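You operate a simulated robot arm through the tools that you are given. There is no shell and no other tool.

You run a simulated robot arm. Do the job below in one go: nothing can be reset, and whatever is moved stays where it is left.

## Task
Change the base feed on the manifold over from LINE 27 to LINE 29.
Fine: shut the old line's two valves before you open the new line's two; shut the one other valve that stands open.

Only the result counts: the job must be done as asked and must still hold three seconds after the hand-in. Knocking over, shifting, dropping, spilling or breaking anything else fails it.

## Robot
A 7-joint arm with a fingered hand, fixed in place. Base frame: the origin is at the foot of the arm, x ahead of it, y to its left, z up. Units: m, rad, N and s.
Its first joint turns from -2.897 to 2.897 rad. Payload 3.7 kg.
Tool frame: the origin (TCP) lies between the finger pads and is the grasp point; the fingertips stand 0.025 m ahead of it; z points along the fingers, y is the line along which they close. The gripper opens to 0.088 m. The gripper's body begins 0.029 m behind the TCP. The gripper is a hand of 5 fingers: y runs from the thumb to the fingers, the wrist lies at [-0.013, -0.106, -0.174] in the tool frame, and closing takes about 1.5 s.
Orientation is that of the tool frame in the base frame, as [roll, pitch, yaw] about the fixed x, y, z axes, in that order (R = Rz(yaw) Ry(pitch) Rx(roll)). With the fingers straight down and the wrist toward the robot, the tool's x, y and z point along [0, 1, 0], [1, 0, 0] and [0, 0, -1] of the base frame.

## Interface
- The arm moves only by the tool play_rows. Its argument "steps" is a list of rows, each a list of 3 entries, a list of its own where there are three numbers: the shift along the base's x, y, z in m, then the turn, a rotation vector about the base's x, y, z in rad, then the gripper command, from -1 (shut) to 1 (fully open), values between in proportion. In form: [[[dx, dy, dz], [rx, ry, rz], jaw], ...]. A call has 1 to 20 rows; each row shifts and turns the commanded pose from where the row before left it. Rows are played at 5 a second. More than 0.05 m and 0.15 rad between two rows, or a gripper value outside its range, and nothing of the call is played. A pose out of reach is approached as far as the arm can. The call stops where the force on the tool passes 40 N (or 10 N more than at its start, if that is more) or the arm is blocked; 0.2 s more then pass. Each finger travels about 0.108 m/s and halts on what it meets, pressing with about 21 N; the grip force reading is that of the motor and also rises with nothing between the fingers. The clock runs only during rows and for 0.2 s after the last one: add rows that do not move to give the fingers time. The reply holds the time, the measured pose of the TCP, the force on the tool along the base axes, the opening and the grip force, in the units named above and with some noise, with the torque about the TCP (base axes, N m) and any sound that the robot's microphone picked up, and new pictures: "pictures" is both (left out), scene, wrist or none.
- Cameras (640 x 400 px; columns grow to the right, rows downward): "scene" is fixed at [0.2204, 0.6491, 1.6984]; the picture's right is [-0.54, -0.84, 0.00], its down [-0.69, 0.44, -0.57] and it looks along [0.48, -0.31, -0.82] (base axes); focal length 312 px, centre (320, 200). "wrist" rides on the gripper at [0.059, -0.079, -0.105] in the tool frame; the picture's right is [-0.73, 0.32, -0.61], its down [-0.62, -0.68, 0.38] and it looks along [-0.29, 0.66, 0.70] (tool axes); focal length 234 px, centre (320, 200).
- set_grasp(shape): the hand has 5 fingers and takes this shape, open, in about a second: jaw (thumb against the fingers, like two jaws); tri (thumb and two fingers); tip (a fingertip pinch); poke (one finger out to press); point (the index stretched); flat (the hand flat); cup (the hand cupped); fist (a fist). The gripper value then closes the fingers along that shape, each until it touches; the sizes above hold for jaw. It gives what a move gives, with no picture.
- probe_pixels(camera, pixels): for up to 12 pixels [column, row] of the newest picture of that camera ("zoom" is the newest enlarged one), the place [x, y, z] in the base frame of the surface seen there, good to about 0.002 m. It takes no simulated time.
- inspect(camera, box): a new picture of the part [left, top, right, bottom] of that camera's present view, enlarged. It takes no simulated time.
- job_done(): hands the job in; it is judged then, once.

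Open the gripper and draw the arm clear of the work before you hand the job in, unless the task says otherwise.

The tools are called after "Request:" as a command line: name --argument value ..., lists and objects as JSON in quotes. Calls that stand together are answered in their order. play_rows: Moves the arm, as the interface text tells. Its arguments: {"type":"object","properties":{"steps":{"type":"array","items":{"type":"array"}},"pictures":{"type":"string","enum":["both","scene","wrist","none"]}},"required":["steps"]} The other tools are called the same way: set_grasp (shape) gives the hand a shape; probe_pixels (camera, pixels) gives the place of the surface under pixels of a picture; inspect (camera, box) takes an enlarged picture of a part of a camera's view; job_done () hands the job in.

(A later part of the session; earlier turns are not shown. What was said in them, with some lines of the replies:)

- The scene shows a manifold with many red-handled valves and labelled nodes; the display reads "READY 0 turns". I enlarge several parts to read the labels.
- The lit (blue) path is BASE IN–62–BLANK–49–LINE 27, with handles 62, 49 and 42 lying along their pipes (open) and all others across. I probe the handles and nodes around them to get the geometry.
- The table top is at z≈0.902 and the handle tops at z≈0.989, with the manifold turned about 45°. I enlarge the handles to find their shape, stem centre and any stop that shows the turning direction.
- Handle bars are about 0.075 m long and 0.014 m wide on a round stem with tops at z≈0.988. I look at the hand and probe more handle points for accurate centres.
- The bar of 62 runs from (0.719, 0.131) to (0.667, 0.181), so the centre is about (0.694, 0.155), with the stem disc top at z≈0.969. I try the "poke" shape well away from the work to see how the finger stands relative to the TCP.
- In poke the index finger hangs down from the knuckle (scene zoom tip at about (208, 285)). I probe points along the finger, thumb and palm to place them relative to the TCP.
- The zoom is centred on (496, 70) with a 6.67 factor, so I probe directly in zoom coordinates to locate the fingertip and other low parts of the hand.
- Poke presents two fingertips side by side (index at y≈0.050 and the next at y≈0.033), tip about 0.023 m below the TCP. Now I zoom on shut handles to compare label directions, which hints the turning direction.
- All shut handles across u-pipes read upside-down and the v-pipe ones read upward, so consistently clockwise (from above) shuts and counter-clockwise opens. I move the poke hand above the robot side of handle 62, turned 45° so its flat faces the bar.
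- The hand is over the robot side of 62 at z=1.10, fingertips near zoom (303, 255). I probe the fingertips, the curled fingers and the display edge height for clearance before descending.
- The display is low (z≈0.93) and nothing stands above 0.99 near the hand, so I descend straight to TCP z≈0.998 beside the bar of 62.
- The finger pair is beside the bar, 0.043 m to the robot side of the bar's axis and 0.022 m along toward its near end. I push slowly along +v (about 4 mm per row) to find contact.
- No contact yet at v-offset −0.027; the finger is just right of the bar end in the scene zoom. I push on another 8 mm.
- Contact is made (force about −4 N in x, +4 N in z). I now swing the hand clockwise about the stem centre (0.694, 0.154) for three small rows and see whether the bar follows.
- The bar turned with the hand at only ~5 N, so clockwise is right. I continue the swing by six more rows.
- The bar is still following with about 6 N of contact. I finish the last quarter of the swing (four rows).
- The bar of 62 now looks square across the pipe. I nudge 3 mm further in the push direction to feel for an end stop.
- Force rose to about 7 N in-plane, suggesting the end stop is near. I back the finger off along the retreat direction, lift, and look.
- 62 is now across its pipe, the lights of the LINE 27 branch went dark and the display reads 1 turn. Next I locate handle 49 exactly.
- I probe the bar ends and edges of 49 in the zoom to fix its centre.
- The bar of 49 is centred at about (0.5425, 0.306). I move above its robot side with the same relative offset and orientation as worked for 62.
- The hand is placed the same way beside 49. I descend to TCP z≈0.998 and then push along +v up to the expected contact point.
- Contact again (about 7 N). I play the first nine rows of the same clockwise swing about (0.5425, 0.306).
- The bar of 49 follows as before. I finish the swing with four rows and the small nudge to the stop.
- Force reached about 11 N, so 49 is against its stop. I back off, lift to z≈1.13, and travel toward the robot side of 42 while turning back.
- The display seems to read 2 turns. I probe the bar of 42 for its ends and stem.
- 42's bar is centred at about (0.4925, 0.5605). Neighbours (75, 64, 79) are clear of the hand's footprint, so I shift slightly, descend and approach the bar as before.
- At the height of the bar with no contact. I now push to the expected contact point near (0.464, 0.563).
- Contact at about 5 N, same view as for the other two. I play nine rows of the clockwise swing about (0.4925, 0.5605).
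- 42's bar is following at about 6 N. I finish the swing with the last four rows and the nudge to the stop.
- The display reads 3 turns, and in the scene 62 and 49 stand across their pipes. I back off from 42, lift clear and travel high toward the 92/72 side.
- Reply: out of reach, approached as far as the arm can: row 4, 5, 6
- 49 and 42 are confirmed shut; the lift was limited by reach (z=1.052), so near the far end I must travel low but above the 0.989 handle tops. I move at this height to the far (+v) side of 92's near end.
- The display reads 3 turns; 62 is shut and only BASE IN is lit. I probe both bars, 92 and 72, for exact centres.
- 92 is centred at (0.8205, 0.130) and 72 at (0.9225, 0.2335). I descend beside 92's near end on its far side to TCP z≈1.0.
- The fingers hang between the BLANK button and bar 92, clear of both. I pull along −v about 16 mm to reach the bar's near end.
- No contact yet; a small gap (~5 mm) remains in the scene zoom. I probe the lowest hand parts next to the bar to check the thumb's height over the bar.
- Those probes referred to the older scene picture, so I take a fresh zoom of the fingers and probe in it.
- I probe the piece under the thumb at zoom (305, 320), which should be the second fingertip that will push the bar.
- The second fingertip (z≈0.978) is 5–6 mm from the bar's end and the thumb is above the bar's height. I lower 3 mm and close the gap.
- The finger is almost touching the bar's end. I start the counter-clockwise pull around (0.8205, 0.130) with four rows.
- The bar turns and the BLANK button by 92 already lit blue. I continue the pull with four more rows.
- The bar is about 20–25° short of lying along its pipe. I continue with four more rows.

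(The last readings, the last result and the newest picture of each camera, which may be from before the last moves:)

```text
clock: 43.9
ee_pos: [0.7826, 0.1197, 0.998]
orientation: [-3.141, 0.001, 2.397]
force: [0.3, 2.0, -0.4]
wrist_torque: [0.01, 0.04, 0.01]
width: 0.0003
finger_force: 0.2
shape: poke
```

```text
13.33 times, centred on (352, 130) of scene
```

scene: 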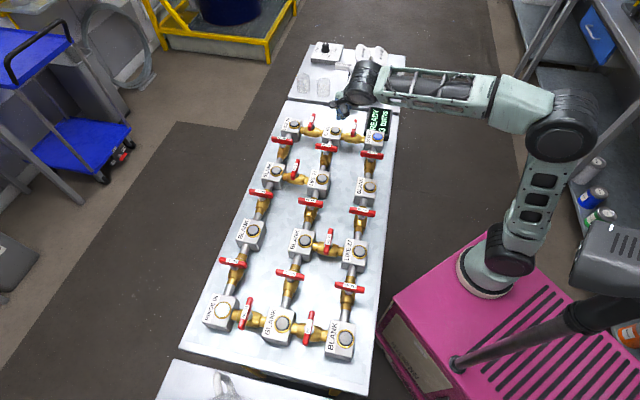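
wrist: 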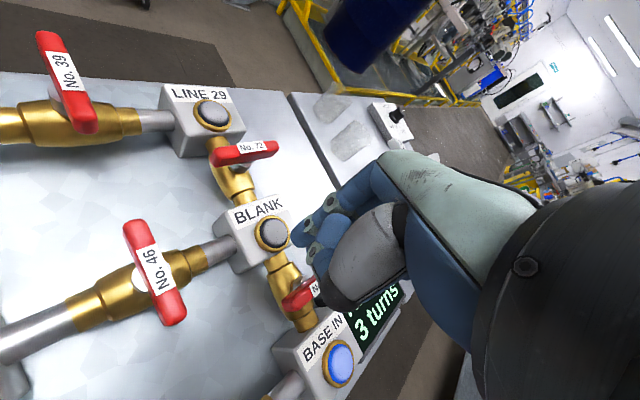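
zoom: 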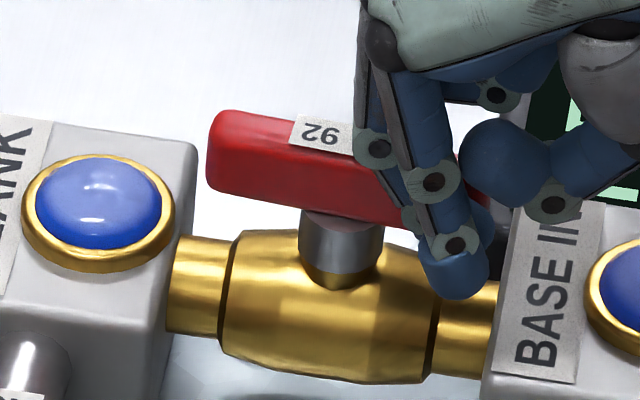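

The bar is nearly along the pipe, just a few degrees short. I nudge further in small steps until the force rises at the stop.

Request:
play_rows --steps '[[[0.0012, -0.003, 0], [0, 0, 0.03], 1], [[0.0012, -0.0025, 0], [0, 0, 0.03], 1], [[0, 0, 0], [0, 0, 0], 1]]' --pictures "none"

Request:
inspect --camera "scene" --box '[328, 115, 376, 145]'

```text
clock: 44.7
ee_pos: [0.7856, 0.1166, 0.9999]
orientation: [-3.141, 0.0, 2.46]
force: [-6.5, 7.3, 0.0]
wrist_torque: [0.13, 0.1, 0.03]
width: 0.0
finger_force: 0.1
shape: poke
```

```text
13.33 times, centred on (352, 130) of scene
```

zoom: 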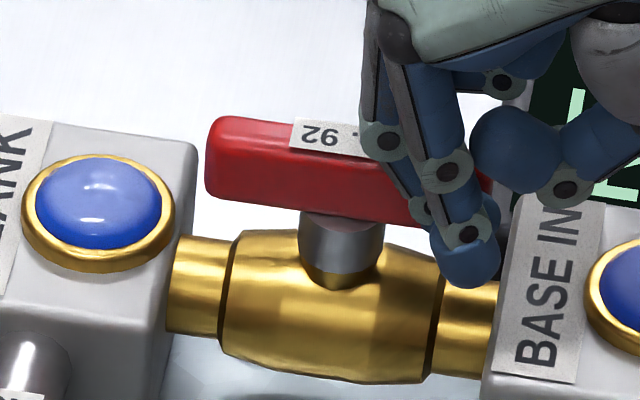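

Force rose to about 10 N and the bar of 92 lies along its pipe, with its BLANK lit blue. I back off, lift, and move over the open gap beside 72's near end (u-side), turning the hand back.

Request:
play_rows --steps '[[[-0.006, 0.006, 0], [0, 0, 0], 1], [[-0.006, 0.006, 0.005], [0, 0, 0], 1], [[0, 0, 0.03], [0, 0, 0], 1], [[0, 0, 0.03], [0, 0, 0], 1], [[0.0112, 0.0191, 0], [0, 0, -0.1394], 1], [[0.0112, 0.0191, 0], [0, 0, -0.1394], 1], [[0.0112, 0.0191, 0], [0, 0, -0.1394], 1], [[0.0112, 0.0191, 0], [0, 0, -0.1394], 1], [[0.0112, 0.0191, 0], [0, 0, -0.1394], 1], [[0.0112, 0.0191, 0], [0, 0, -0.1394], 1], [[0.0112, 0.0191, 0], [0, 0, -0.1394], 1], [[0, 0, 0], [0, 0, 0], 1]]' --pictures "both"

Request:
inspect --camera "scene" --box '[260, 90, 388, 170]'

```text
clock: 47.3
ee_pos: [0.8507, 0.2621, 1.0648]
orientation: [-3.141, 0.0, 1.479]
force: [0.6, 0.2, 0.1]
wrist_torque: [0.03, 0.03, 0.06]
width: 0.0
finger_force: 0.1
shape: poke
```

scene: 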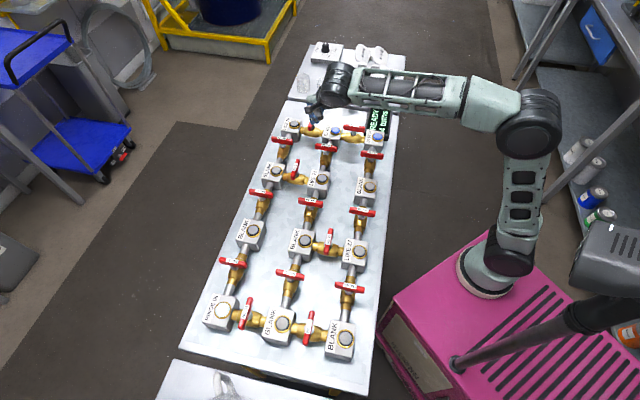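
wrist: 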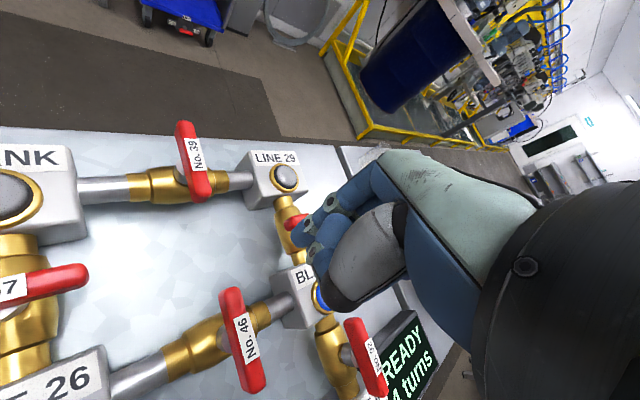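

```text
5.00 times, centred on (324, 130) of scene
```

zoom: 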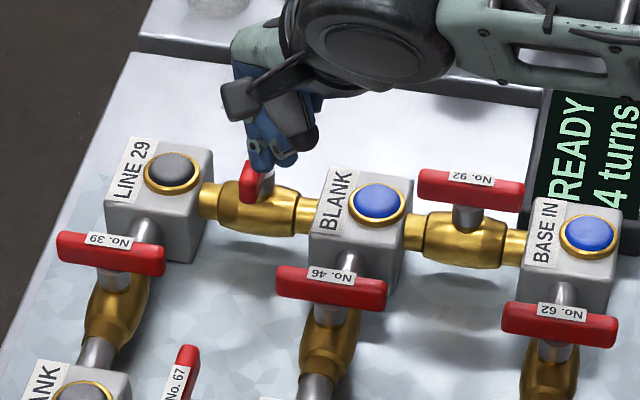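

92 is open (4 turns shown). I now go down in the free gap beside 72 and slide along +v past its near end at TCP z≈1.0.

Request:
play_rows --steps '[[[0.0085, 0.01, -0.0075], [0, 0, 0], 1], [[0.0085, 0.01, -0.0075], [0, 0, 0], 1], [[0, 0, -0.025], [0, 0, 0], 1], [[0, 0, -0.024], [0, 0, 0], 1], [[0, 0, 0], [0, 0, 0], 1], [[0.0068, 0.0066, 0], [0, 0, 0], 1], [[0.0068, 0.0066, 0], [0, 0, 0], 1], [[0.0068, 0.0066, 0], [0, 0, 0], 1], [[0.0068, 0.0066, 0], [0, 0, 0], 1], [[0, 0, 0], [0, 0, 0], 1]]' --pictures "both"

Request:
inspect --camera "scene" --box '[275, 95, 339, 135]'

Request:
inspect --camera "wrist" --box '[200, 170, 440, 320]'

```text
clock: 49.5
ee_pos: [0.8958, 0.3086, 1.0002]
orientation: [3.141, 0.0, 1.482]
force: [0.6, 0.1, -0.4]
wrist_torque: [0.02, 0.01, -0.02]
width: 0.0
finger_force: 0.2
shape: poke
```

scene: 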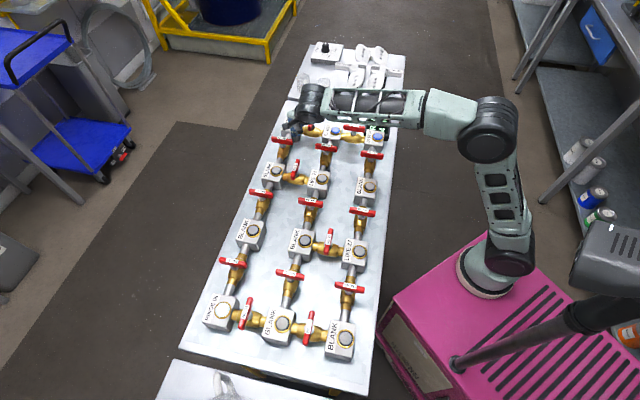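
wrist: 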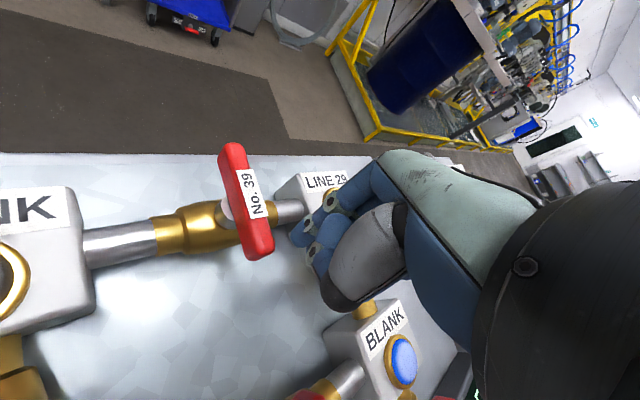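

```text
10.00 times, centred on (307, 115) of scene
```

zoom: 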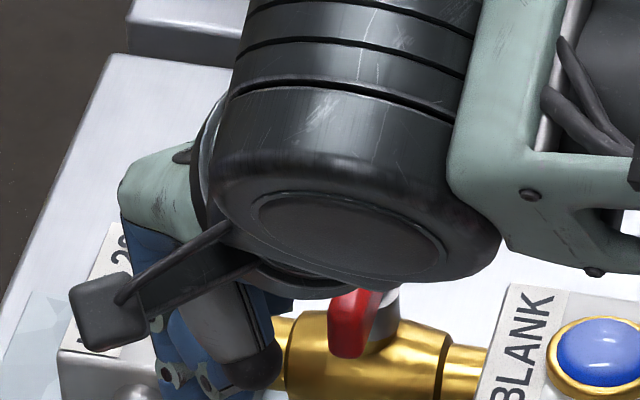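

```text
2.67 times, centred on (320, 245) of wrist
```

zoom: 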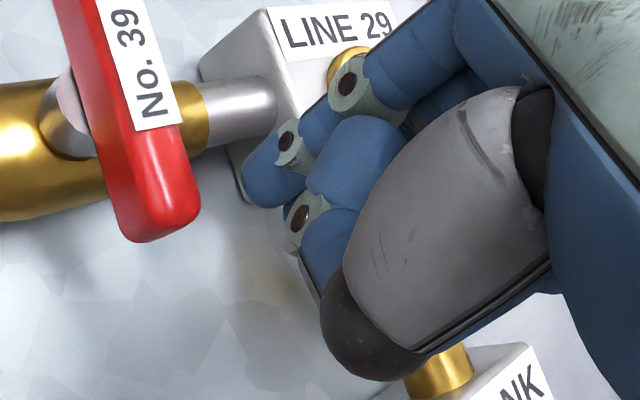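

Reach is fine here and nothing is touched. I slide toward 72 along −u so that the finger sits on the far side of its near end, with ~12 mm clearance to the bar.

Request:
play_rows --steps '[[[0.007, -0.0071, 0], [0, 0, 0], 1], [[0.007, -0.0071, 0], [0, 0, 0], 1], [[0.007, -0.0071, 0], [0, 0, 0], 1], [[0.006, -0.0061, 0], [0, 0, 0], 1], [[0, 0, 0], [0, 0, 0], 1]]' --pictures "none"

Request:
inspect --camera "scene" --box '[275, 95, 339, 135]'

Request:
inspect --camera "wrist" --box '[200, 170, 440, 320]'

```text
clock: 50.7
ee_pos: [0.9257, 0.2813, 0.9996]
orientation: [-3.141, -0.002, 1.481]
force: [-0.2, 0.0, 1.2]
wrist_torque: [0.02, -0.03, 0.0]
width: 0.0002
finger_force: 0.1
shape: poke
```

```text
10.00 times, centred on (307, 115) of scene
```

zoom: 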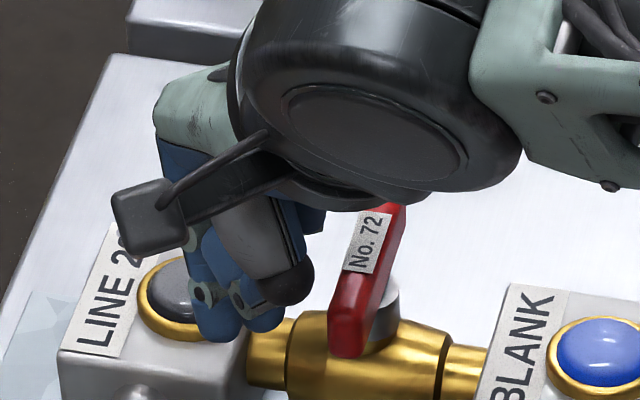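

```text
2.67 times, centred on (320, 245) of wrist
```

zoom: 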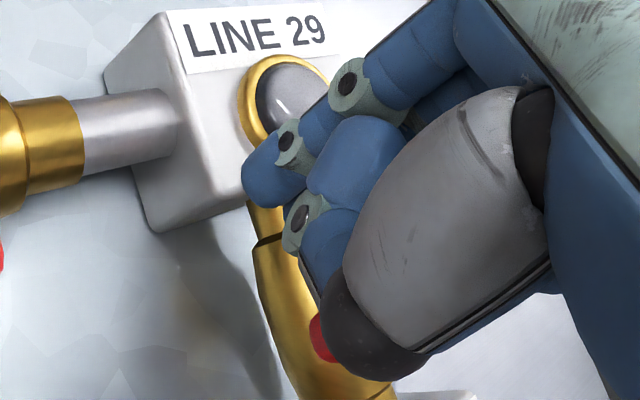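

Same arrangement as with 92. I pull along −v to close the gap to 72's bar.

Request:
play_rows --steps '[[[-0.003, -0.0027, -0.001], [0, 0, 0], 1], [[-0.003, -0.0027, -0.001], [0, 0, 0], 1], [[-0.003, -0.0027, 0], [0, 0, 0], 1], [[-0.002, -0.0018, 0], [0, 0, 0], 1], [[0, 0, 0], [0, 0, 0], 1]]' --pictures "none"

Request:
inspect --camera "scene" --box '[283, 105, 331, 135]'

```text
clock: 51.9
ee_pos: [0.9118, 0.2711, 0.9979]
orientation: [3.14, 0.0, 1.482]
force: [0.1, -0.8, -0.6]
wrist_torque: [0.0, 0.0, -0.02]
width: 0.0
finger_force: 0.0
shape: poke
```

```text
13.33 times, centred on (307, 120) of scene
```

zoom: 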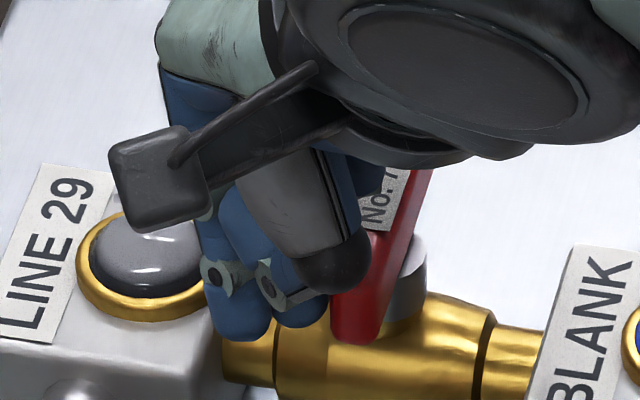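

The finger is nearly touching bar 72. I start the counter-clockwise pull about (0.9225, 0.2335) with four rows, as with 92.

Request:
play_rows --steps '[[[-0.0046, -0.0026, 0], [0, 0, 0.095], 1], [[-0.0048, -0.003, 0], [0, 0, 0.095], 1], [[-0.0045, -0.0034, 0], [0, 0, 0.095], 1], [[-0.0041, -0.0038, 0], [0, 0, 0.095], 1], [[0, 0, 0], [0, 0, 0], 1]]' --pictures "none"

Request:
inspect --camera "scene" --box '[283, 105, 331, 135]'

Request:
inspect --camera "wrist" --box '[200, 170, 440, 320]'

```text
clock: 53.1
ee_pos: [0.8941, 0.2573, 0.9962]
orientation: [3.141, 0.001, 1.861]
force: [0.2, 1.5, 0.6]
wrist_torque: [0.0, -0.02, 0.0]
width: 0.0
finger_force: 0.0
shape: poke
```

```text
13.33 times, centred on (307, 120) of scene
```

zoom: 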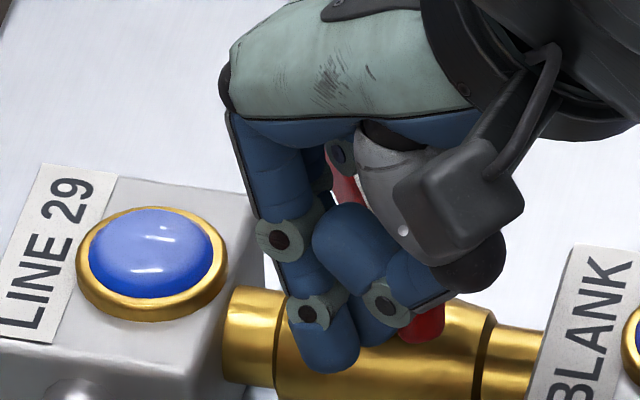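

```text
2.67 times, centred on (320, 245) of wrist
```

zoom: 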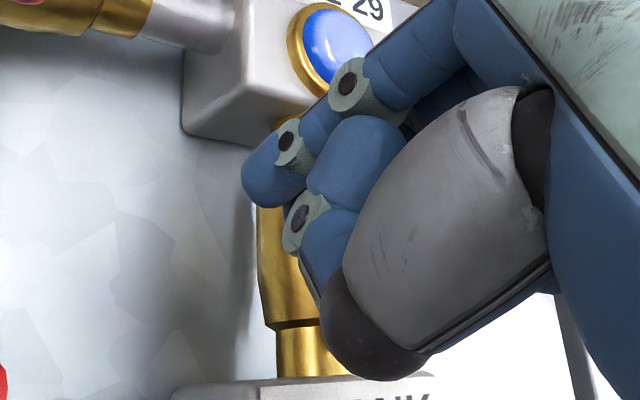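

LINE 29's button is lit blue and the bar is turning. I continue the pull with four more rows.

Request:
play_rows --steps '[[[-0.004, -0.0042, 0.001], [0, 0, 0.095], 1], [[-0.0032, -0.0047, 0], [0, 0, 0.095], 1], [[-0.0025, -0.005, 0], [0, 0, 0.095], 1], [[-0.0017, -0.0053, 0], [0, 0, 0.095], 1], [[0, 0, 0], [0, 0, 0], 1]]' --pictures "none"

Request:
inspect --camera "scene" --box '[283, 105, 331, 135]'

```text
clock: 54.3
ee_pos: [0.8832, 0.2392, 0.9982]
orientation: [-3.141, 0.0, 2.241]
force: [0.3, 0.8, -0.4]
wrist_torque: [-0.01, 0.0, 0.01]
width: 0.0001
finger_force: 0.0
shape: poke
```

```text
13.33 times, centred on (307, 120) of scene
```

zoom: 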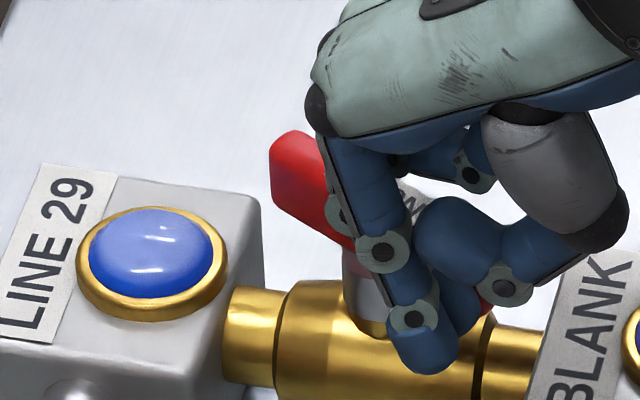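

The bar is ~25° from its pipe direction, just as 92 was at this point. I play the next rows of the same path.

Request:
play_rows --steps '[[[0.0, -0.0052, 0], [0, 0, 0.08], 1], [[0.0006, -0.0052, 0], [0, 0, 0.08], 1], [[0.001, -0.0042, 0], [0, 0, 0.05], 1], [[0, 0, 0], [0, 0, 0], 1]]' --pictures "none"

Request:
inspect --camera "scene" --box '[283, 105, 331, 135]'

```text
clock: 55.3
ee_pos: [0.884, 0.2247, 0.9987]
orientation: [3.142, -0.001, 2.45]
force: [0.5, 0.6, 0.5]
wrist_torque: [0.03, 0.04, 0.0]
width: 0.0
finger_force: 0.0
shape: poke
```

```text
13.33 times, centred on (307, 120) of scene
```

zoom: 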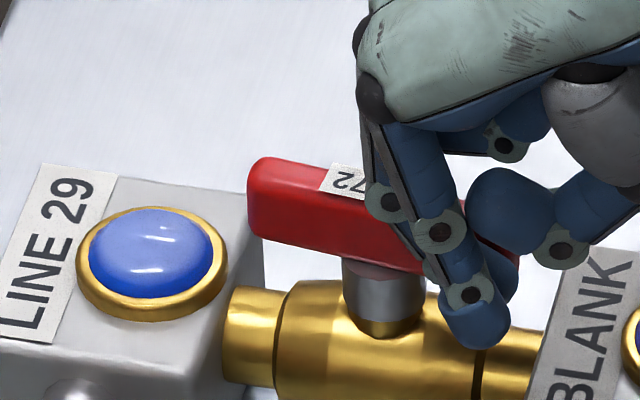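

A few degrees remain. I nudge in small steps until the force rises at the stop.

Request:
play_rows --steps '[[[0.0012, -0.003, 0], [0, 0, 0.03], 1], [[0.0012, -0.0025, 0], [0, 0, 0.03], 1], [[0, 0, 0], [0, 0, 0], 1]]' --pictures "none"

Request:
inspect --camera "scene" --box '[283, 105, 331, 135]'

```text
clock: 56.1
ee_pos: [0.887, 0.2187, 0.9986]
orientation: [-3.141, 0.001, 2.514]
force: [-2.2, 3.1, -0.3]
wrist_torque: [0.03, 0.05, 0.01]
width: 0.0001
finger_force: 0.1
shape: poke
```

```text
13.33 times, centred on (307, 120) of scene
```

zoom: 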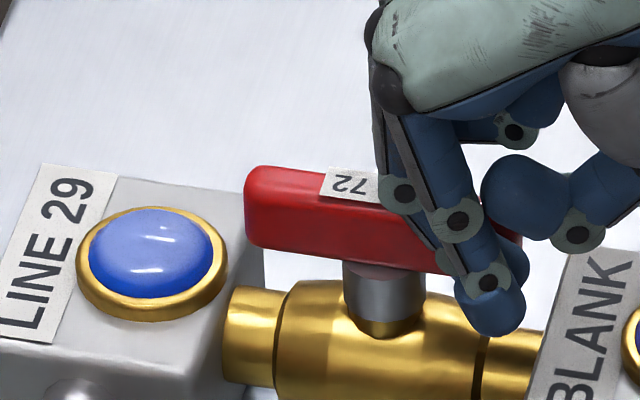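

Force is just beginning to rise (~4 N). One more small nudge to seat it like 92.

Request:
play_rows --steps '[[[0.001, -0.002, 0], [0, 0, 0.02], 1], [[0.0005, -0.001, 0], [0, 0, 0.0], 1], [[0, 0, 0], [0, 0, 0], 1]]' --pictures "none"

Request:
inspect --camera "scene" --box '[283, 105, 331, 135]'

```text
clock: 56.9
ee_pos: [0.8874, 0.2176, 0.9997]
orientation: [-3.141, 0.0, 2.533]
force: [-13.4, 13.0, 1.5]
wrist_torque: [0.3, 0.26, 0.06]
width: 0.0
finger_force: 0.0
shape: poke
```

```text
13.33 times, centred on (307, 120) of scene
```

zoom: 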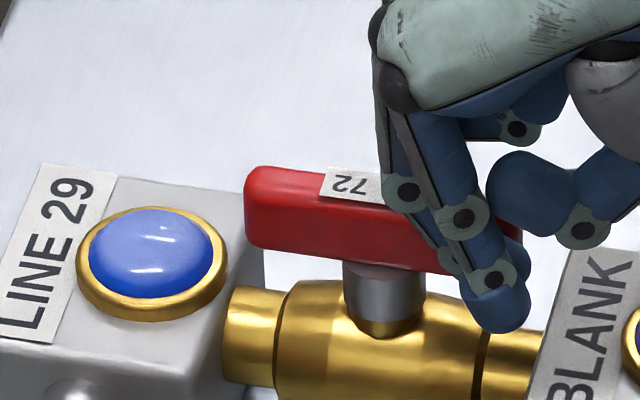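

The stop is reached (about 19 N) and 72 lies along its pipe with LINE 29 lit. I back off, lift within reach, and withdraw toward the robot, rising as I go.

Request:
play_rows --steps '[[[-0.006, 0.006, 0], [0, 0, 0], 1], [[-0.006, 0.006, 0.004], [0, 0, 0], 1], [[0, 0, 0.02], [0, 0, 0], 1], [[0, 0, 0.02], [0, 0, 0], 1], [[-0.03, -0.015, 0.005], [0, 0, -0.08], 1], [[-0.03, -0.015, 0.01], [0, 0, -0.08], 1], [[-0.03, -0.015, 0.015], [0, 0, -0.08], 1], [[-0.03, -0.015, 0.02], [0, 0, -0.08], 1], [[-0.03, -0.015, 0.02], [0, 0, -0.08], 1], [[-0.03, -0.015, 0.02], [0, 0, -0.08], 1], [[-0.03, -0.015, 0.02], [0, 0, -0.08], 1], [[-0.03, -0.015, 0.02], [0, 0, -0.08], 1], [[-0.03, -0.015, 0.02], [0, 0, -0.08], 1], [[-0.03, -0.015, 0.02], [0, 0, -0.08], 1], [[-0.02, -0.015, 0.02], [0, 0, -0.08], 1], [[0, 0, 0], [0, 0, 0], 1]]' --pictures "both"

Request:
inspect --camera "scene" --box '[250, 90, 410, 190]'

Request:
inspect --camera "scene" --box '[200, 170, 400, 295]'

Request:
inspect --camera "scene" --box '[190, 245, 390, 370]'

```text
clock: 60.3
ee_pos: [0.5544, 0.0625, 1.2351]
orientation: [-3.141, 0.001, 1.652]
force: [-0.7, 0.1, -0.8]
wrist_torque: [0.0, -0.01, 0.0]
width: 0.0001
finger_force: 0.1
shape: poke
```

scene: 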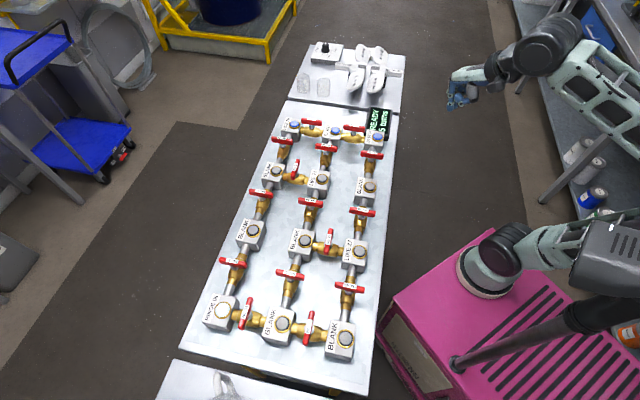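
wrist: 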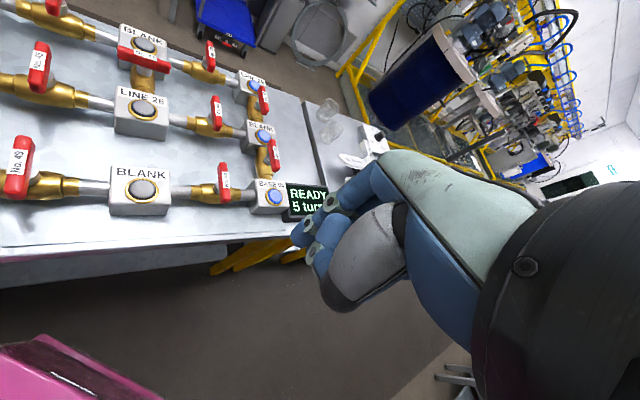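

```text
4.00 times, centred on (330, 140) of scene
```

zoom: 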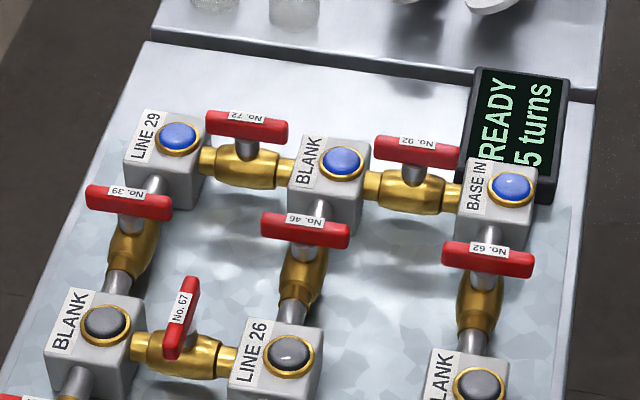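

```text
3.20 times, centred on (300, 232) of scene
```

zoom: 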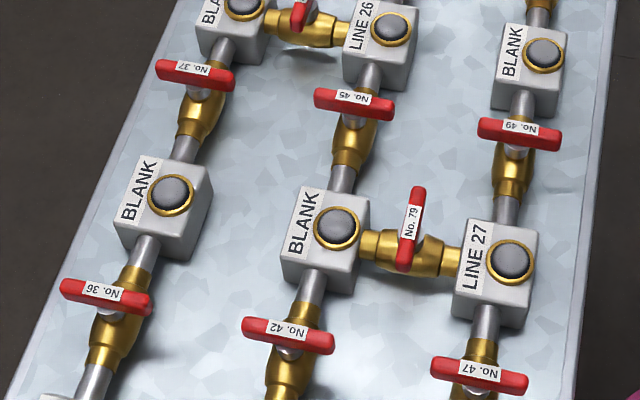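

```text
3.20 times, centred on (290, 308) of scene
```

zoom: 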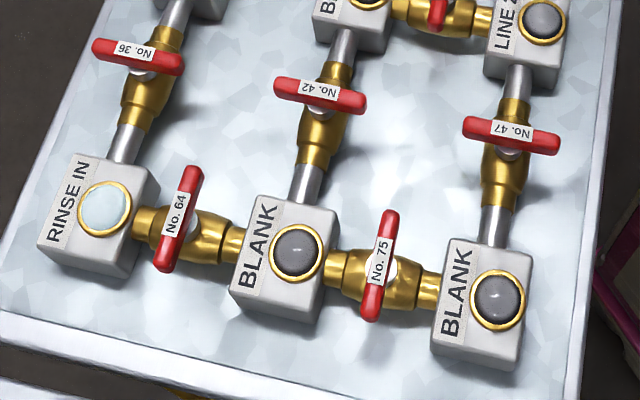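

All is as wanted: 62, 49 and 42 stand across, 72 and 92 lie along, LINE 29–BLANK–BASE IN are lit blue, 5 turns shown and the arm is clear at z≈1.24. I open the hand to the jaw shape before handing in.

Request:
set_grasp --shape "jaw"

Request:
play_rows --steps '[[[0, 0, 0], [0, 0, 0], 1], [[0, 0, 0], [0, 0, 0], 1], [[0, 0, 0], [0, 0, 0], 1]]' --pictures "scene"

```text
clock: 61.2
ee_pos: [0.5553, 0.063, 1.2337]
orientation: [3.141, 0.001, 1.652]
force: [0.2, 0.6, -0.7]
wrist_torque: [0.03, -0.02, -0.03]
width: 0.0879
finger_force: 0.1
shape: jaw
```

```text
clock: 62.0
ee_pos: [0.5549, 0.0635, 1.2338]
orientation: [-3.142, 0.001, 1.653]
force: [-0.5, -0.4, -0.6]
wrist_torque: [0.01, 0.0, 0.02]
width: 0.0877
finger_force: 0.0
shape: jaw
```

scene: 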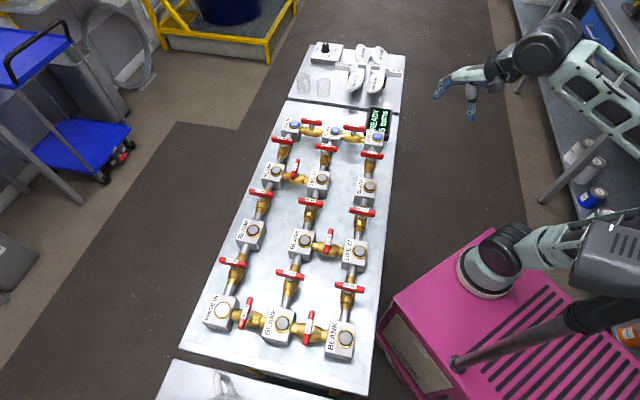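

The hand is open (0.088 m), the arm is clear, and the manifold is in the wanted state. I hand the job in.

Request:
job_done

```text
The job is handed in.
```

The base feed is changed over from LINE 27 to LINE 29, and the job is handed in. I have not seen the judging result.

- **Old line:** No. 62 and No. 49 were shut first, and the lights along LINE 27 went dark.
- **Other open valve:** No. 42 was the only other valve standing open. I shut it before opening the new line.
- **New line:** No. 92 and then No. 72 were opened last. BASE IN, the blank between them and LINE 29 are now lit blue.

The last pictures show every other valve still across its pipe, and the display reads 5 turns, one for each valve moved. Each handle was turned until it pressed against its stop. Nothing else was touched as far as the pictures and force readings show. The hand is open and the arm is drawn clear of the manifold.
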